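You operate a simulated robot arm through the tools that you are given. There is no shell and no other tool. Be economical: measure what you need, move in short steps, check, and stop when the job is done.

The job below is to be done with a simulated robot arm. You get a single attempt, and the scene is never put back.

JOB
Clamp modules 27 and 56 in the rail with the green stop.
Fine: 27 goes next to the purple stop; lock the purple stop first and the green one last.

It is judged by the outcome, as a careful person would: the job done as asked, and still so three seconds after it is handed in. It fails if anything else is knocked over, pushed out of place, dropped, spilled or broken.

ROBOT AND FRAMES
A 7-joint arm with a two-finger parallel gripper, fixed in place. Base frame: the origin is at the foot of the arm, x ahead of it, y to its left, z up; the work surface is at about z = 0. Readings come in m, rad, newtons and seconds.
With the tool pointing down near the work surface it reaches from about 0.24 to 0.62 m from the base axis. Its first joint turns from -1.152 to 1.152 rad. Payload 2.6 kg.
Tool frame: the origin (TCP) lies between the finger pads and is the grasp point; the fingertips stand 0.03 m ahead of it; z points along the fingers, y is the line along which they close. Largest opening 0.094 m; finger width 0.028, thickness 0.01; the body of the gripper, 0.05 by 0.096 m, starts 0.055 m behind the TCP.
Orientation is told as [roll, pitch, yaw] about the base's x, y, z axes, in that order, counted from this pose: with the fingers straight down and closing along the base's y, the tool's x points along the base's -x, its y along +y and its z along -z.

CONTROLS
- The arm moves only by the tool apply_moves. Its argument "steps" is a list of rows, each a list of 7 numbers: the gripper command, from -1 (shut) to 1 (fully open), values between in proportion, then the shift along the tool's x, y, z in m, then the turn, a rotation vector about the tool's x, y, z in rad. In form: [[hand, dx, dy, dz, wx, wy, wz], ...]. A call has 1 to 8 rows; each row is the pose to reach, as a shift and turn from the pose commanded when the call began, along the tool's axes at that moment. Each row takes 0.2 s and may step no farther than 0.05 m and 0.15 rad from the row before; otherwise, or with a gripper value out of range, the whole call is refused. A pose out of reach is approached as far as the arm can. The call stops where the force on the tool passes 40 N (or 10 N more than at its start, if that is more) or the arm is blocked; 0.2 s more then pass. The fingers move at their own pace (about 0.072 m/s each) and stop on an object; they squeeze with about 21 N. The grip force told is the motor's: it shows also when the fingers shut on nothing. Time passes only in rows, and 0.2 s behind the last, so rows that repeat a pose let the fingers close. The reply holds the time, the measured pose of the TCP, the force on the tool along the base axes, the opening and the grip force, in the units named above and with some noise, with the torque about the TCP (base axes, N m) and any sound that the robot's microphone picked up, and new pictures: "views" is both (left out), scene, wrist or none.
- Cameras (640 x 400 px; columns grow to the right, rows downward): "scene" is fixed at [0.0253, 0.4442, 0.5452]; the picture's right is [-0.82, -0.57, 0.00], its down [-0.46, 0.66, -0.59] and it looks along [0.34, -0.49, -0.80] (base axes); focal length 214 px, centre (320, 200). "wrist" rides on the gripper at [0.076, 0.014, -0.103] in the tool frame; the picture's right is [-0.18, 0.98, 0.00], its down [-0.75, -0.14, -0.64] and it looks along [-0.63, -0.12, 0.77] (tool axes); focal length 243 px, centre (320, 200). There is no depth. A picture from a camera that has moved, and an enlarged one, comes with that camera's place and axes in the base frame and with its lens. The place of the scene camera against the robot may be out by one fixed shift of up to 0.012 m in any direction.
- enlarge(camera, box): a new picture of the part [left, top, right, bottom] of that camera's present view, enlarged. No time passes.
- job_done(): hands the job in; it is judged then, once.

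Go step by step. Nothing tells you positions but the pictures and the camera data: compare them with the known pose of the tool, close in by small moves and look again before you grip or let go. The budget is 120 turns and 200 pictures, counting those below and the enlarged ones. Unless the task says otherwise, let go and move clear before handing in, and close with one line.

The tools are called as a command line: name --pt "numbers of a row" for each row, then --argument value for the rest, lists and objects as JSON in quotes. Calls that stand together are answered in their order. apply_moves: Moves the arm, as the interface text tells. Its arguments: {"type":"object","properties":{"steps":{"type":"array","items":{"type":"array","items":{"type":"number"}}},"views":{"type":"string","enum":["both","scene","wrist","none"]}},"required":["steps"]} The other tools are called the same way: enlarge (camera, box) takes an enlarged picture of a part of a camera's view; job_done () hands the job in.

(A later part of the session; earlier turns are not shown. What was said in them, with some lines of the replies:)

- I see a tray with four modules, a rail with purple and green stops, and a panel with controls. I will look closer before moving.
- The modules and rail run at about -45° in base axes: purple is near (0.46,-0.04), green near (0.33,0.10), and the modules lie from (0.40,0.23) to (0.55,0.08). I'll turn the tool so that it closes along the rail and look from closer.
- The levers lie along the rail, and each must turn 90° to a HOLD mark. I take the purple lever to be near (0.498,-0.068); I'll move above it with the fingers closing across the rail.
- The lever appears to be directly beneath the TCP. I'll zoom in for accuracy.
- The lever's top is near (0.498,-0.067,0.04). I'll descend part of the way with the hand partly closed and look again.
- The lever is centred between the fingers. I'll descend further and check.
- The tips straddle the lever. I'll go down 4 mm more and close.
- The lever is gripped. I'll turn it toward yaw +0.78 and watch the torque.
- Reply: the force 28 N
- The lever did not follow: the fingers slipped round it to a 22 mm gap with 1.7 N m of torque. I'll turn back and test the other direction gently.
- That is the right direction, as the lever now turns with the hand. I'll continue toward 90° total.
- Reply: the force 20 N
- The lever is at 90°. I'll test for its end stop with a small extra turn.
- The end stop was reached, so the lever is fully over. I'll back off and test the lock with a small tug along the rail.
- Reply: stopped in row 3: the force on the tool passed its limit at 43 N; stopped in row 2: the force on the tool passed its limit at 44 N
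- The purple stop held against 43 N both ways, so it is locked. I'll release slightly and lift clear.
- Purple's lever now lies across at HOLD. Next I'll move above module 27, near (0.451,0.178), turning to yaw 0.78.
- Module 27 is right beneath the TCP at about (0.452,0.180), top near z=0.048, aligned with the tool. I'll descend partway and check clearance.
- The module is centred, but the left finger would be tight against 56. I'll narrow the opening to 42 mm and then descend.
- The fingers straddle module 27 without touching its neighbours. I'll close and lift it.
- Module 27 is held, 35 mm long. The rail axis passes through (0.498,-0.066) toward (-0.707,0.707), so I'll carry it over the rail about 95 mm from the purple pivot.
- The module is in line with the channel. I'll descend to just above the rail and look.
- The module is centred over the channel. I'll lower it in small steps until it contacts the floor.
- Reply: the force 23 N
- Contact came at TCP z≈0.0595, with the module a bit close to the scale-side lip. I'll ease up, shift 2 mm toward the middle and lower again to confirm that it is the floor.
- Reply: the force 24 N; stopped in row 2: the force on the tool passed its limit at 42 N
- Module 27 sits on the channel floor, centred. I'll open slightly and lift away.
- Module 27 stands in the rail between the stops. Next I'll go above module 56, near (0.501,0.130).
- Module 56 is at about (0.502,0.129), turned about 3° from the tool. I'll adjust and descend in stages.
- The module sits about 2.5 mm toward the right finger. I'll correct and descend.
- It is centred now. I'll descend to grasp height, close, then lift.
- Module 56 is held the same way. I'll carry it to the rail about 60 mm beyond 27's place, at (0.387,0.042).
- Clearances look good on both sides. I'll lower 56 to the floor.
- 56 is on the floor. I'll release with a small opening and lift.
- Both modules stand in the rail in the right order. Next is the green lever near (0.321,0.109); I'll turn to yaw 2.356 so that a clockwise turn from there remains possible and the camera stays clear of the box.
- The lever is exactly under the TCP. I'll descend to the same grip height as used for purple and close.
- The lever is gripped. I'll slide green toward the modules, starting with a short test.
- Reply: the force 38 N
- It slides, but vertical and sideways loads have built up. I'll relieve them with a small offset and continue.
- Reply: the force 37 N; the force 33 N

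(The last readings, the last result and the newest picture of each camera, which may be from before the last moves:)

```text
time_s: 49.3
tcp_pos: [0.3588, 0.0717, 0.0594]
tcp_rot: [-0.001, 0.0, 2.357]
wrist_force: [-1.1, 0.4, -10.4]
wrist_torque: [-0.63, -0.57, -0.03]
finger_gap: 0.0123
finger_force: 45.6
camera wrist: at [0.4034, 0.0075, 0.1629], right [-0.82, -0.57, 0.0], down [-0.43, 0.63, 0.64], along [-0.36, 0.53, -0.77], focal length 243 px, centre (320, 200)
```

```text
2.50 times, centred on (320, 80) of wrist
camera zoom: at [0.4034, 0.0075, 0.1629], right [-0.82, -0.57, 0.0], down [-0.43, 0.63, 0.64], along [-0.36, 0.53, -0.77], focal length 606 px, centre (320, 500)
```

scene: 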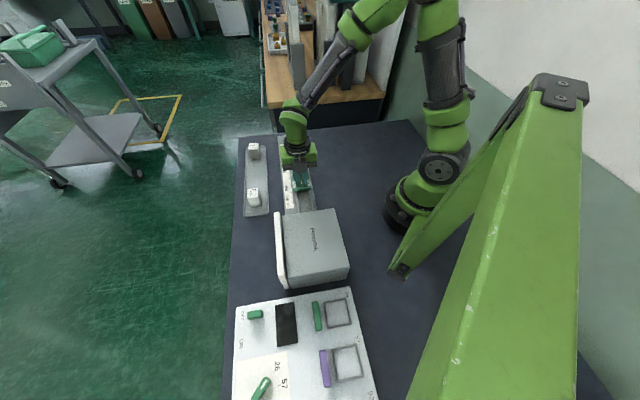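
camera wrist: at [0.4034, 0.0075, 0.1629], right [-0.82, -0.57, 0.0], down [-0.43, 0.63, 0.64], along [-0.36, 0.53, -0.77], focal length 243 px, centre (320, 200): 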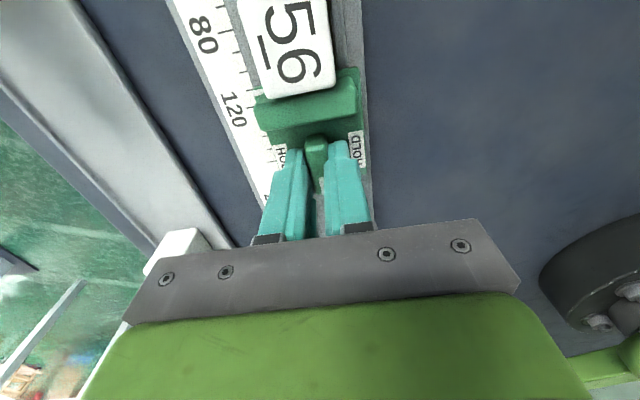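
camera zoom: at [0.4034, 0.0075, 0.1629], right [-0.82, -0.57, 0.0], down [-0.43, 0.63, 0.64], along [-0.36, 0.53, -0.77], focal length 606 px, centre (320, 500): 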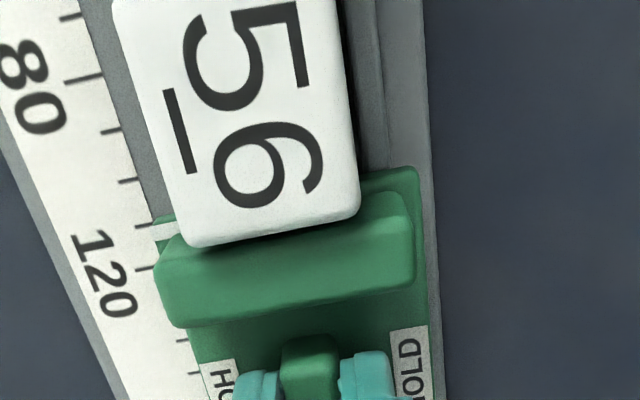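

Green is now pushing 56. About 45–50 mm remains, so I'll continue steadily.

apply_moves --pt "-1 0.007 0 -0.0002 0 0 0" --pt "-1 0.014 0 -0.0002 0 0 0" --pt "-1 0.02 0 -0.0002 0 0 0" --views "wrist"

```text
time_s: 50.1
tcp_pos: [0.3728, 0.0583, 0.0604]
tcp_rot: [0.001, 0.0, 2.356]
wrist_force: [4.7, 6.0, -25.5]
wrist_torque: [0.31, 0.02, -0.04]
finger_gap: 0.0126
finger_force: 44.9
camera wrist: at [0.4174, -0.0064, 0.1629], right [-0.83, -0.56, 0.0], down [-0.43, 0.63, 0.64], along [-0.36, 0.53, -0.77], focal length 243 px, centre (320, 200)
```

wrist: 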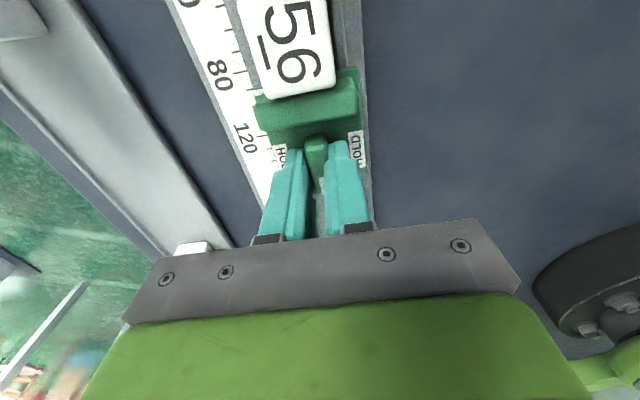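

apply_moves --pt "-1 0 -0.0003 0.0008 0 0 0" --pt "-1 0.006 -0.0003 0.0008 0 0 0" --pt "-1 0.012 -0.0003 0.0008 0 0 0" --pt "-1 0.018 -0.0003 0.0008 0 0 0" --views "both"

enlarge --camera "scene" --box '[270, 115, 334, 195]'

```text
time_s: 51.1
tcp_pos: [0.3832, 0.0478, 0.0605]
tcp_rot: [0.003, -0.008, 2.356]
wrist_force: [-29.8, 12.9, 17.4]
wrist_torque: [0.38, 0.66, 0.0]
finger_gap: 0.0126
finger_force: 44.9
camera wrist: at [0.4281, -0.0163, 0.1623], right [-0.83, -0.56, 0.01], down [-0.43, 0.63, 0.65], along [-0.37, 0.53, -0.76], focal length 243 px, centre (320, 200)
```

scene: 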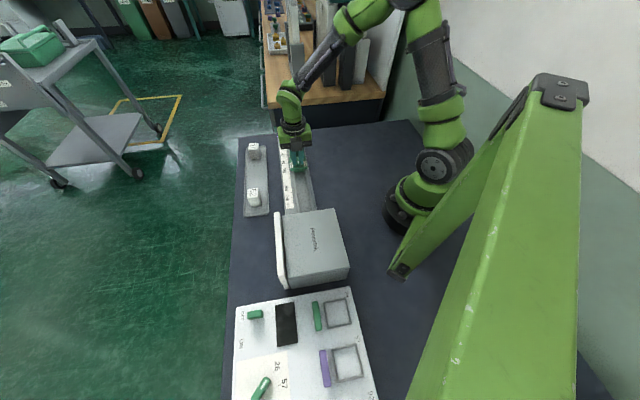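
wrist: 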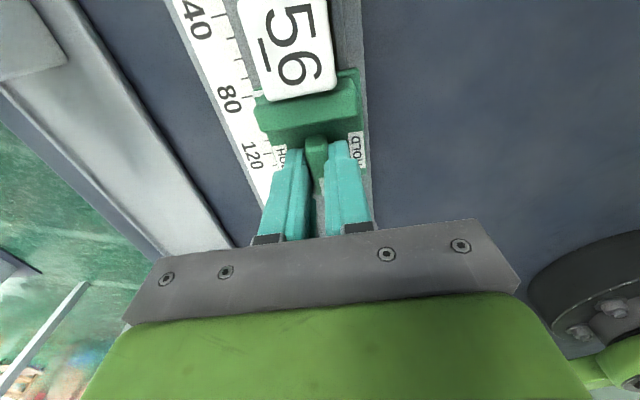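

```text
5.00 times, centred on (302, 155) of scene
camera zoom: at [0.0252, 0.4442, 0.5452], right [-0.82, -0.57, 0.0], down [-0.46, 0.66, -0.59], along [0.34, -0.49, -0.8], focal length 1072 px, centre (410, 425)
```

zoom: 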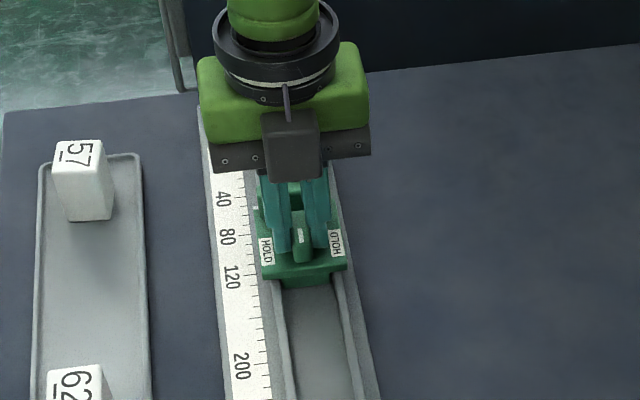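

Resistance along the rail is now about 30 N, and the geometry suggests that all the parts are in contact. A 2 mm further push will tell.

apply_moves --pt "-1 0 0.0003 -0.0005 0 0 0" --pt "-1 0.001 0.0003 -0.0005 0 0 0" --pt "-1 0.002 0.0003 -0.0005 0 0 0" --views "wrist"

enlarge --camera "wrist" --box '[200, 0, 420, 160]'

```text
time_s: 51.9
tcp_pos: [0.3845, 0.0465, 0.0601]
tcp_rot: [0.001, -0.009, 2.357]
wrist_force: [-24.2, 26.3, 2.4]
wrist_torque: [0.61, 0.56, -0.02]
finger_gap: 0.0124
finger_force: 45.1
camera wrist: at [0.4293, -0.0178, 0.1617], right [-0.82, -0.57, 0.0], down [-0.43, 0.63, 0.65], along [-0.37, 0.53, -0.76], focal length 243 px, centre (320, 200)
```

wrist: 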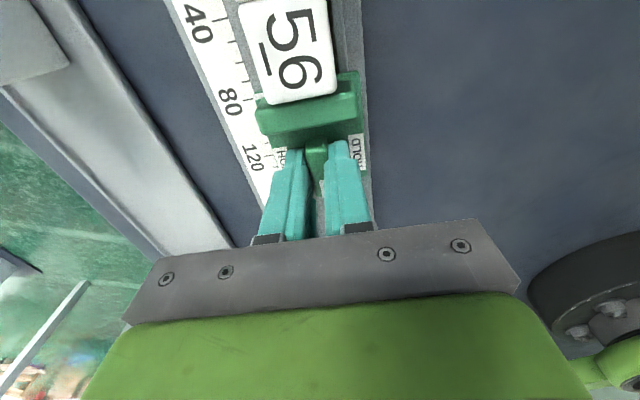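

```text
2.50 times, centred on (310, 80) of wrist
camera zoom: at [0.4293, -0.0178, 0.1617], right [-0.82, -0.57, 0.0], down [-0.43, 0.63, 0.65], along [-0.37, 0.53, -0.76], focal length 606 px, centre (345, 500)
```

zoom: 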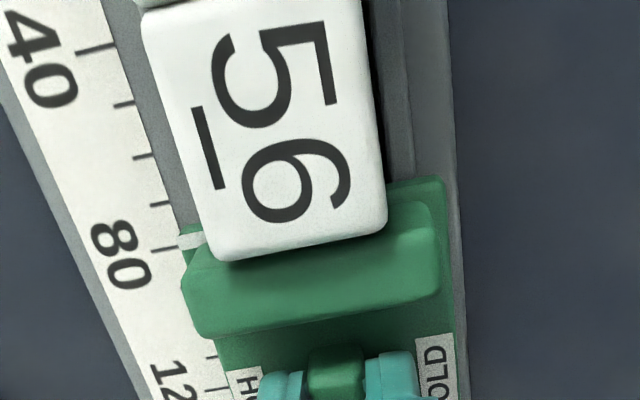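

The push now meets a firm 36 N, and 56 is against 27. I'll ease the push slightly and start turning the lever clockwise, as with purple.

apply_moves --pt "-1 -0.0005 0 0 0 0 0.06" --pt "-1 -0.0005 0 0 0 0 0.12" --pt "-1 -0.0005 0 0 0 0 0.2" --views "wrist"

enlarge --camera "wrist" --box '[220, 60, 420, 220]'

```text
time_s: 52.7
tcp_pos: [0.3853, 0.0464, 0.0593]
tcp_rot: [0.004, -0.01, 2.156]
wrist_force: [-22.1, 24.3, -6.4]
wrist_torque: [0.84, 0.63, 0.01]
finger_gap: 0.0124
finger_force: 44.9
camera wrist: at [0.4155, -0.0258, 0.1619], right [-0.92, -0.39, 0.01], down [-0.29, 0.7, 0.65], along [-0.26, 0.6, -0.76], focal length 243 px, centre (320, 200)
```

wrist: 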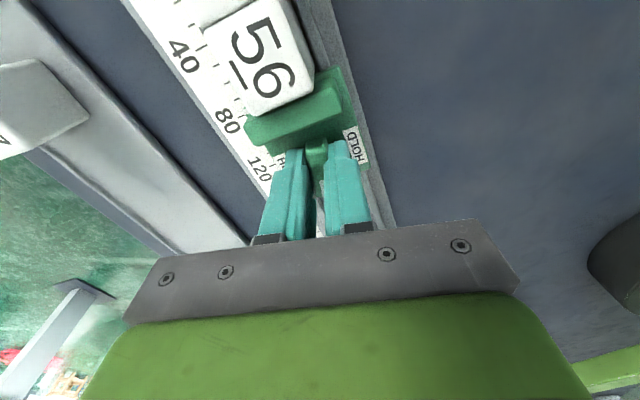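

```text
2.50 times, centred on (320, 140) of wrist
camera zoom: at [0.4155, -0.0258, 0.1619], right [-0.92, -0.39, 0.01], down [-0.29, 0.7, 0.65], along [-0.26, 0.6, -0.76], focal length 606 px, centre (320, 350)
```

zoom: 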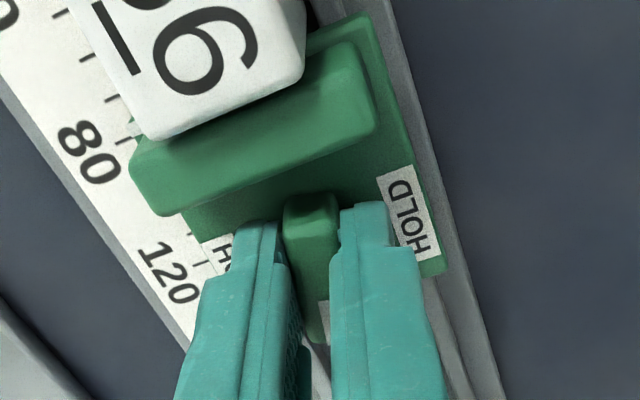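

The lever turns in this direction, so I'll continue.

apply_moves --pt "-1 0 0 0 0 0 0.1" --pt "-1 0 0 0 0 0 0.2" --pt "-1 0 0 0 0 0 0.3" --pt "-1 0 0 0 0 0 0.4" --pt "-1 0 0 0 0 0 0.5" --pt "-1 0 0 0 0 0 0.6" --views "wrist"

```text
time_s: 54.1
tcp_pos: [0.3833, 0.0456, 0.0595]
tcp_rot: [0.012, -0.001, 1.553]
wrist_force: [-28.7, 18.7, 0.2]
wrist_torque: [1.14, 0.34, 0.04]
finger_gap: 0.0124
finger_force: 45.3
camera wrist: at [0.3691, -0.031, 0.1624], right [-0.98, 0.2, 0.01], down [0.16, 0.75, 0.64], along [0.12, 0.63, -0.77], focal length 243 px, centre (320, 200)
```

wrist: 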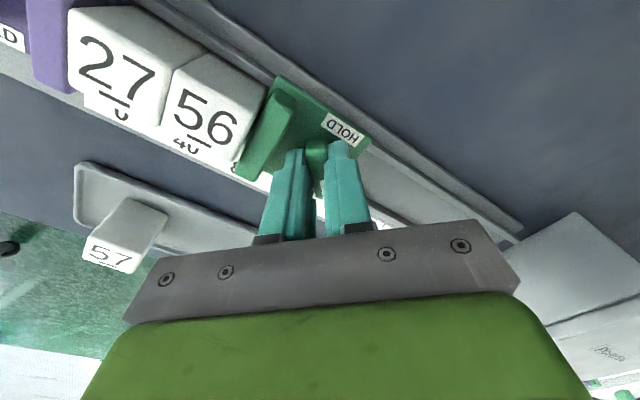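

The view shows purple–27–56–green packed tight. I'll finish the turn.

apply_moves --pt "-1 0 0 0 0 0 0.1" --pt "-1 0 0 0 0 0 0.2" --pt "-1 0 0 0 0 0 0.3" --pt "-1 0 0 0 0 0 0.4" --pt "-1 0 0 0 0 0 0.5" --pt "-1 0 0 0 0 0 0.6" --pt "-1 0 0 0 0 0 0.7" --pt "-1 0 0 0 0 0 0.8" --views "wrist"

enlarge --camera "wrist" --box '[100, 60, 420, 240]'

```text
time_s: 55.8
tcp_pos: [0.3814, 0.0457, 0.0595]
tcp_rot: [0.014, 0.008, 0.853]
wrist_force: [-2.8, 0.5, 1.0]
wrist_torque: [-0.05, -0.38, -0.03]
finger_gap: 0.0126
finger_force: 44.3
stopped in row 8: the force on the tool passed its limit at 44 N (the readings are from after the stop); the commanded pose is now the measured one
camera wrist: at [0.3231, -0.0029, 0.1631], right [-0.62, 0.79, 0.01], down [0.61, 0.47, 0.63], along [0.49, 0.4, -0.77], focal length 243 px, centre (320, 200)
```

wrist: 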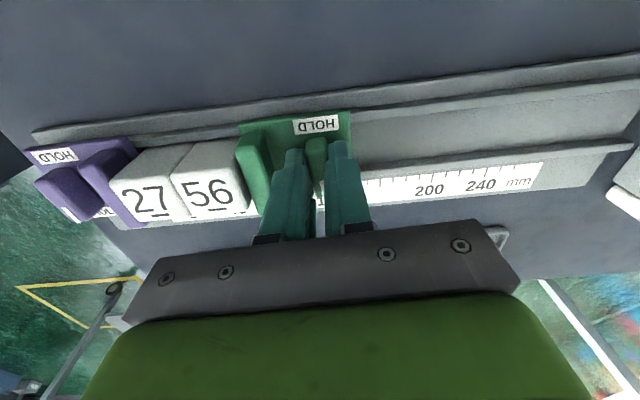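

```text
2.00 times, centred on (260, 150) of wrist
camera zoom: at [0.3231, -0.0029, 0.1631], right [-0.62, 0.79, 0.01], down [0.61, 0.47, 0.63], along [0.49, 0.4, -0.77], focal length 485 px, centre (440, 300)
```

zoom: 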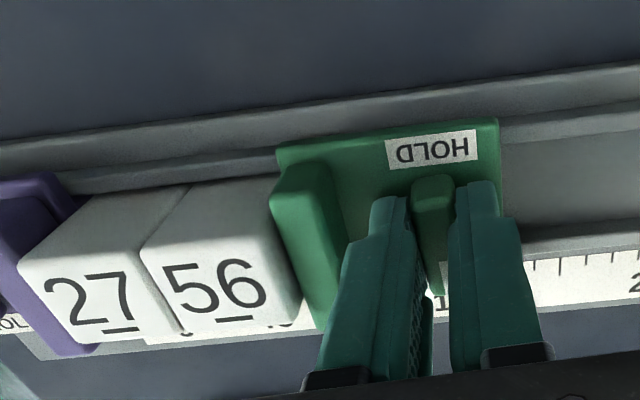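

The turn stopped 4° short on the force limit, and the load has now relaxed. I'll turn the rest to the end stop.

apply_moves --pt "-1 0 0 0 0 0 0.05" --pt "-1 0 0 0 0 0 0.09" --pt "-1 0 0 0 0 0 0.13" --pt "-1 0 0 0 0 0 0.13" --views "none"

```text
time_s: 56.8
tcp_pos: [0.3812, 0.0465, 0.0599]
tcp_rot: [0.011, 0.009, 0.726]
wrist_force: [-3.2, 2.7, 1.1]
wrist_torque: [-0.57, -0.08, 1.42]
finger_gap: 0.0129
finger_force: 45.0
```

The end stop was reached at 1.4 N m. I'll relax the turn and test the lock with a light tug away from the modules.

apply_moves --pt "-1 0 0 0 0 0 -0.06" --pt "-1 0 0.001 0 0 0 -0.06" --pt "-1 0 0.002 0 0 0 -0.06" --views "none"

```text
time_s: 57.6
tcp_pos: [0.382, 0.0456, 0.0604]
tcp_rot: [0.009, 0.008, 0.779]
wrist_force: [6.7, 0.7, -5.4]
wrist_torque: [-0.49, 0.06, 0.14]
finger_gap: 0.0126
finger_force: 44.8
```

apply_moves --pt "-1 0 0.001 0 0 0 0" --pt "-1 0 0.002 0 0 0 0" --pt "-1 0 0.003 0 0 0 0" --views "none"

```text
time_s: 58.4
tcp_pos: [0.3827, 0.047, 0.0602]
tcp_rot: [0.002, 0.005, 0.783]
wrist_force: [2.3, 0.5, -1.7]
wrist_torque: [-0.26, 0.07, 0.15]
finger_gap: 0.0123
finger_force: 44.9
stopped in row 3: the force on the tool passed its limit at 41 N (the readings are from after the stop); the commanded pose is now the measured one
```

The tug met 41 N with no movement, so green is locked. I'll open slightly, lift and inspect.

apply_moves --pt "-0.6 0 0 0 0 0 0" --pt "-0.6 0 0 0 0 0 0" --pt "-0.6 0 0 -0.04 0 0 0" --pt "-0.6 0 0 -0.09 0 0 0" --pt "-0.6 0 0 -0.13 0 0 0" --pt "-0.6 0.04 0 -0.16 0 0 0" --views "both"

enlarge --camera "wrist" --box '[160, 20, 420, 180]'

enlarge --camera "scene" --box '[230, 120, 350, 220]'

```text
time_s: 59.8
tcp_pos: [0.3532, 0.0199, 0.2206]
tcp_rot: [0.005, 0.004, 0.783]
wrist_force: [0.2, 0.4, 0.2]
wrist_torque: [0.02, 0.0, 0.0]
finger_gap: 0.0186
finger_force: 0.0
camera wrist: at [0.2894, -0.0243, 0.3236], right [-0.56, 0.83, 0.0], down [0.64, 0.43, 0.64], along [0.53, 0.36, -0.77], focal length 243 px, centre (320, 200)
```

scene: 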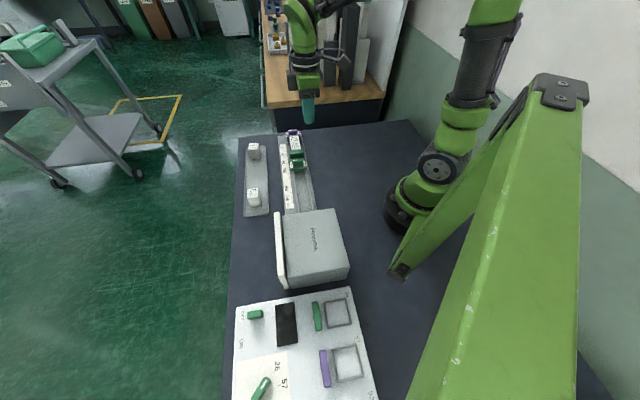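
wrist: 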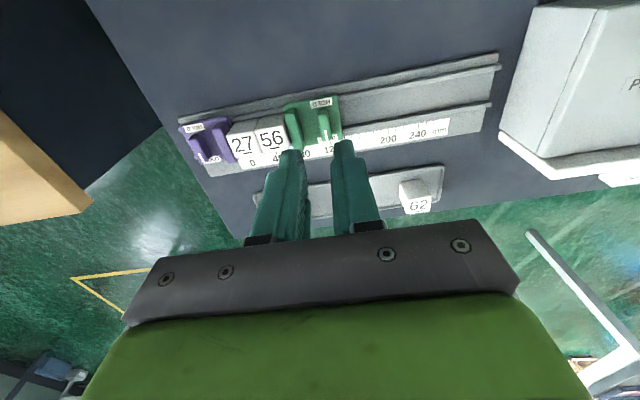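

```text
2.46 times, centred on (290, 100) of wrist
camera zoom: at [0.2894, -0.0243, 0.3236], right [-0.56, 0.83, 0.0], down [0.64, 0.43, 0.64], along [0.53, 0.36, -0.77], focal length 597 px, centre (394, 446)
```

zoom: 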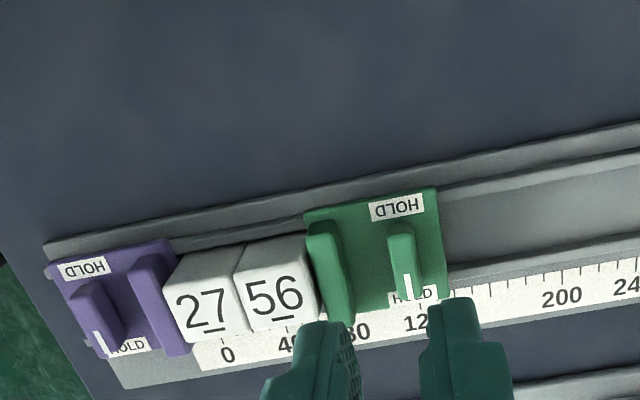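

```text
4.00 times, centred on (290, 170) of scene
camera zoom: at [0.0253, 0.4443, 0.5452], right [-0.82, -0.57, 0.0], down [-0.46, 0.66, -0.59], along [0.34, -0.49, -0.8], focal length 858 px, centre (440, 320)
```

zoom: 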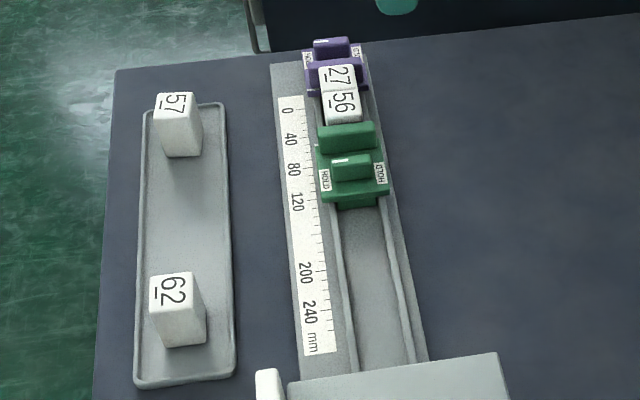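

Both levers are at HOLD, with 27 against purple and 56 against green; the other modules are untouched and the arm is clear. I'm handing in.

job_done

```text
The job is handed in.
```

Modules 27 and 56 are clamped in the rail with the green stop. Module 27 is next to the purple stop; purple was locked first and green last, and both held against a tug of about 40 N.
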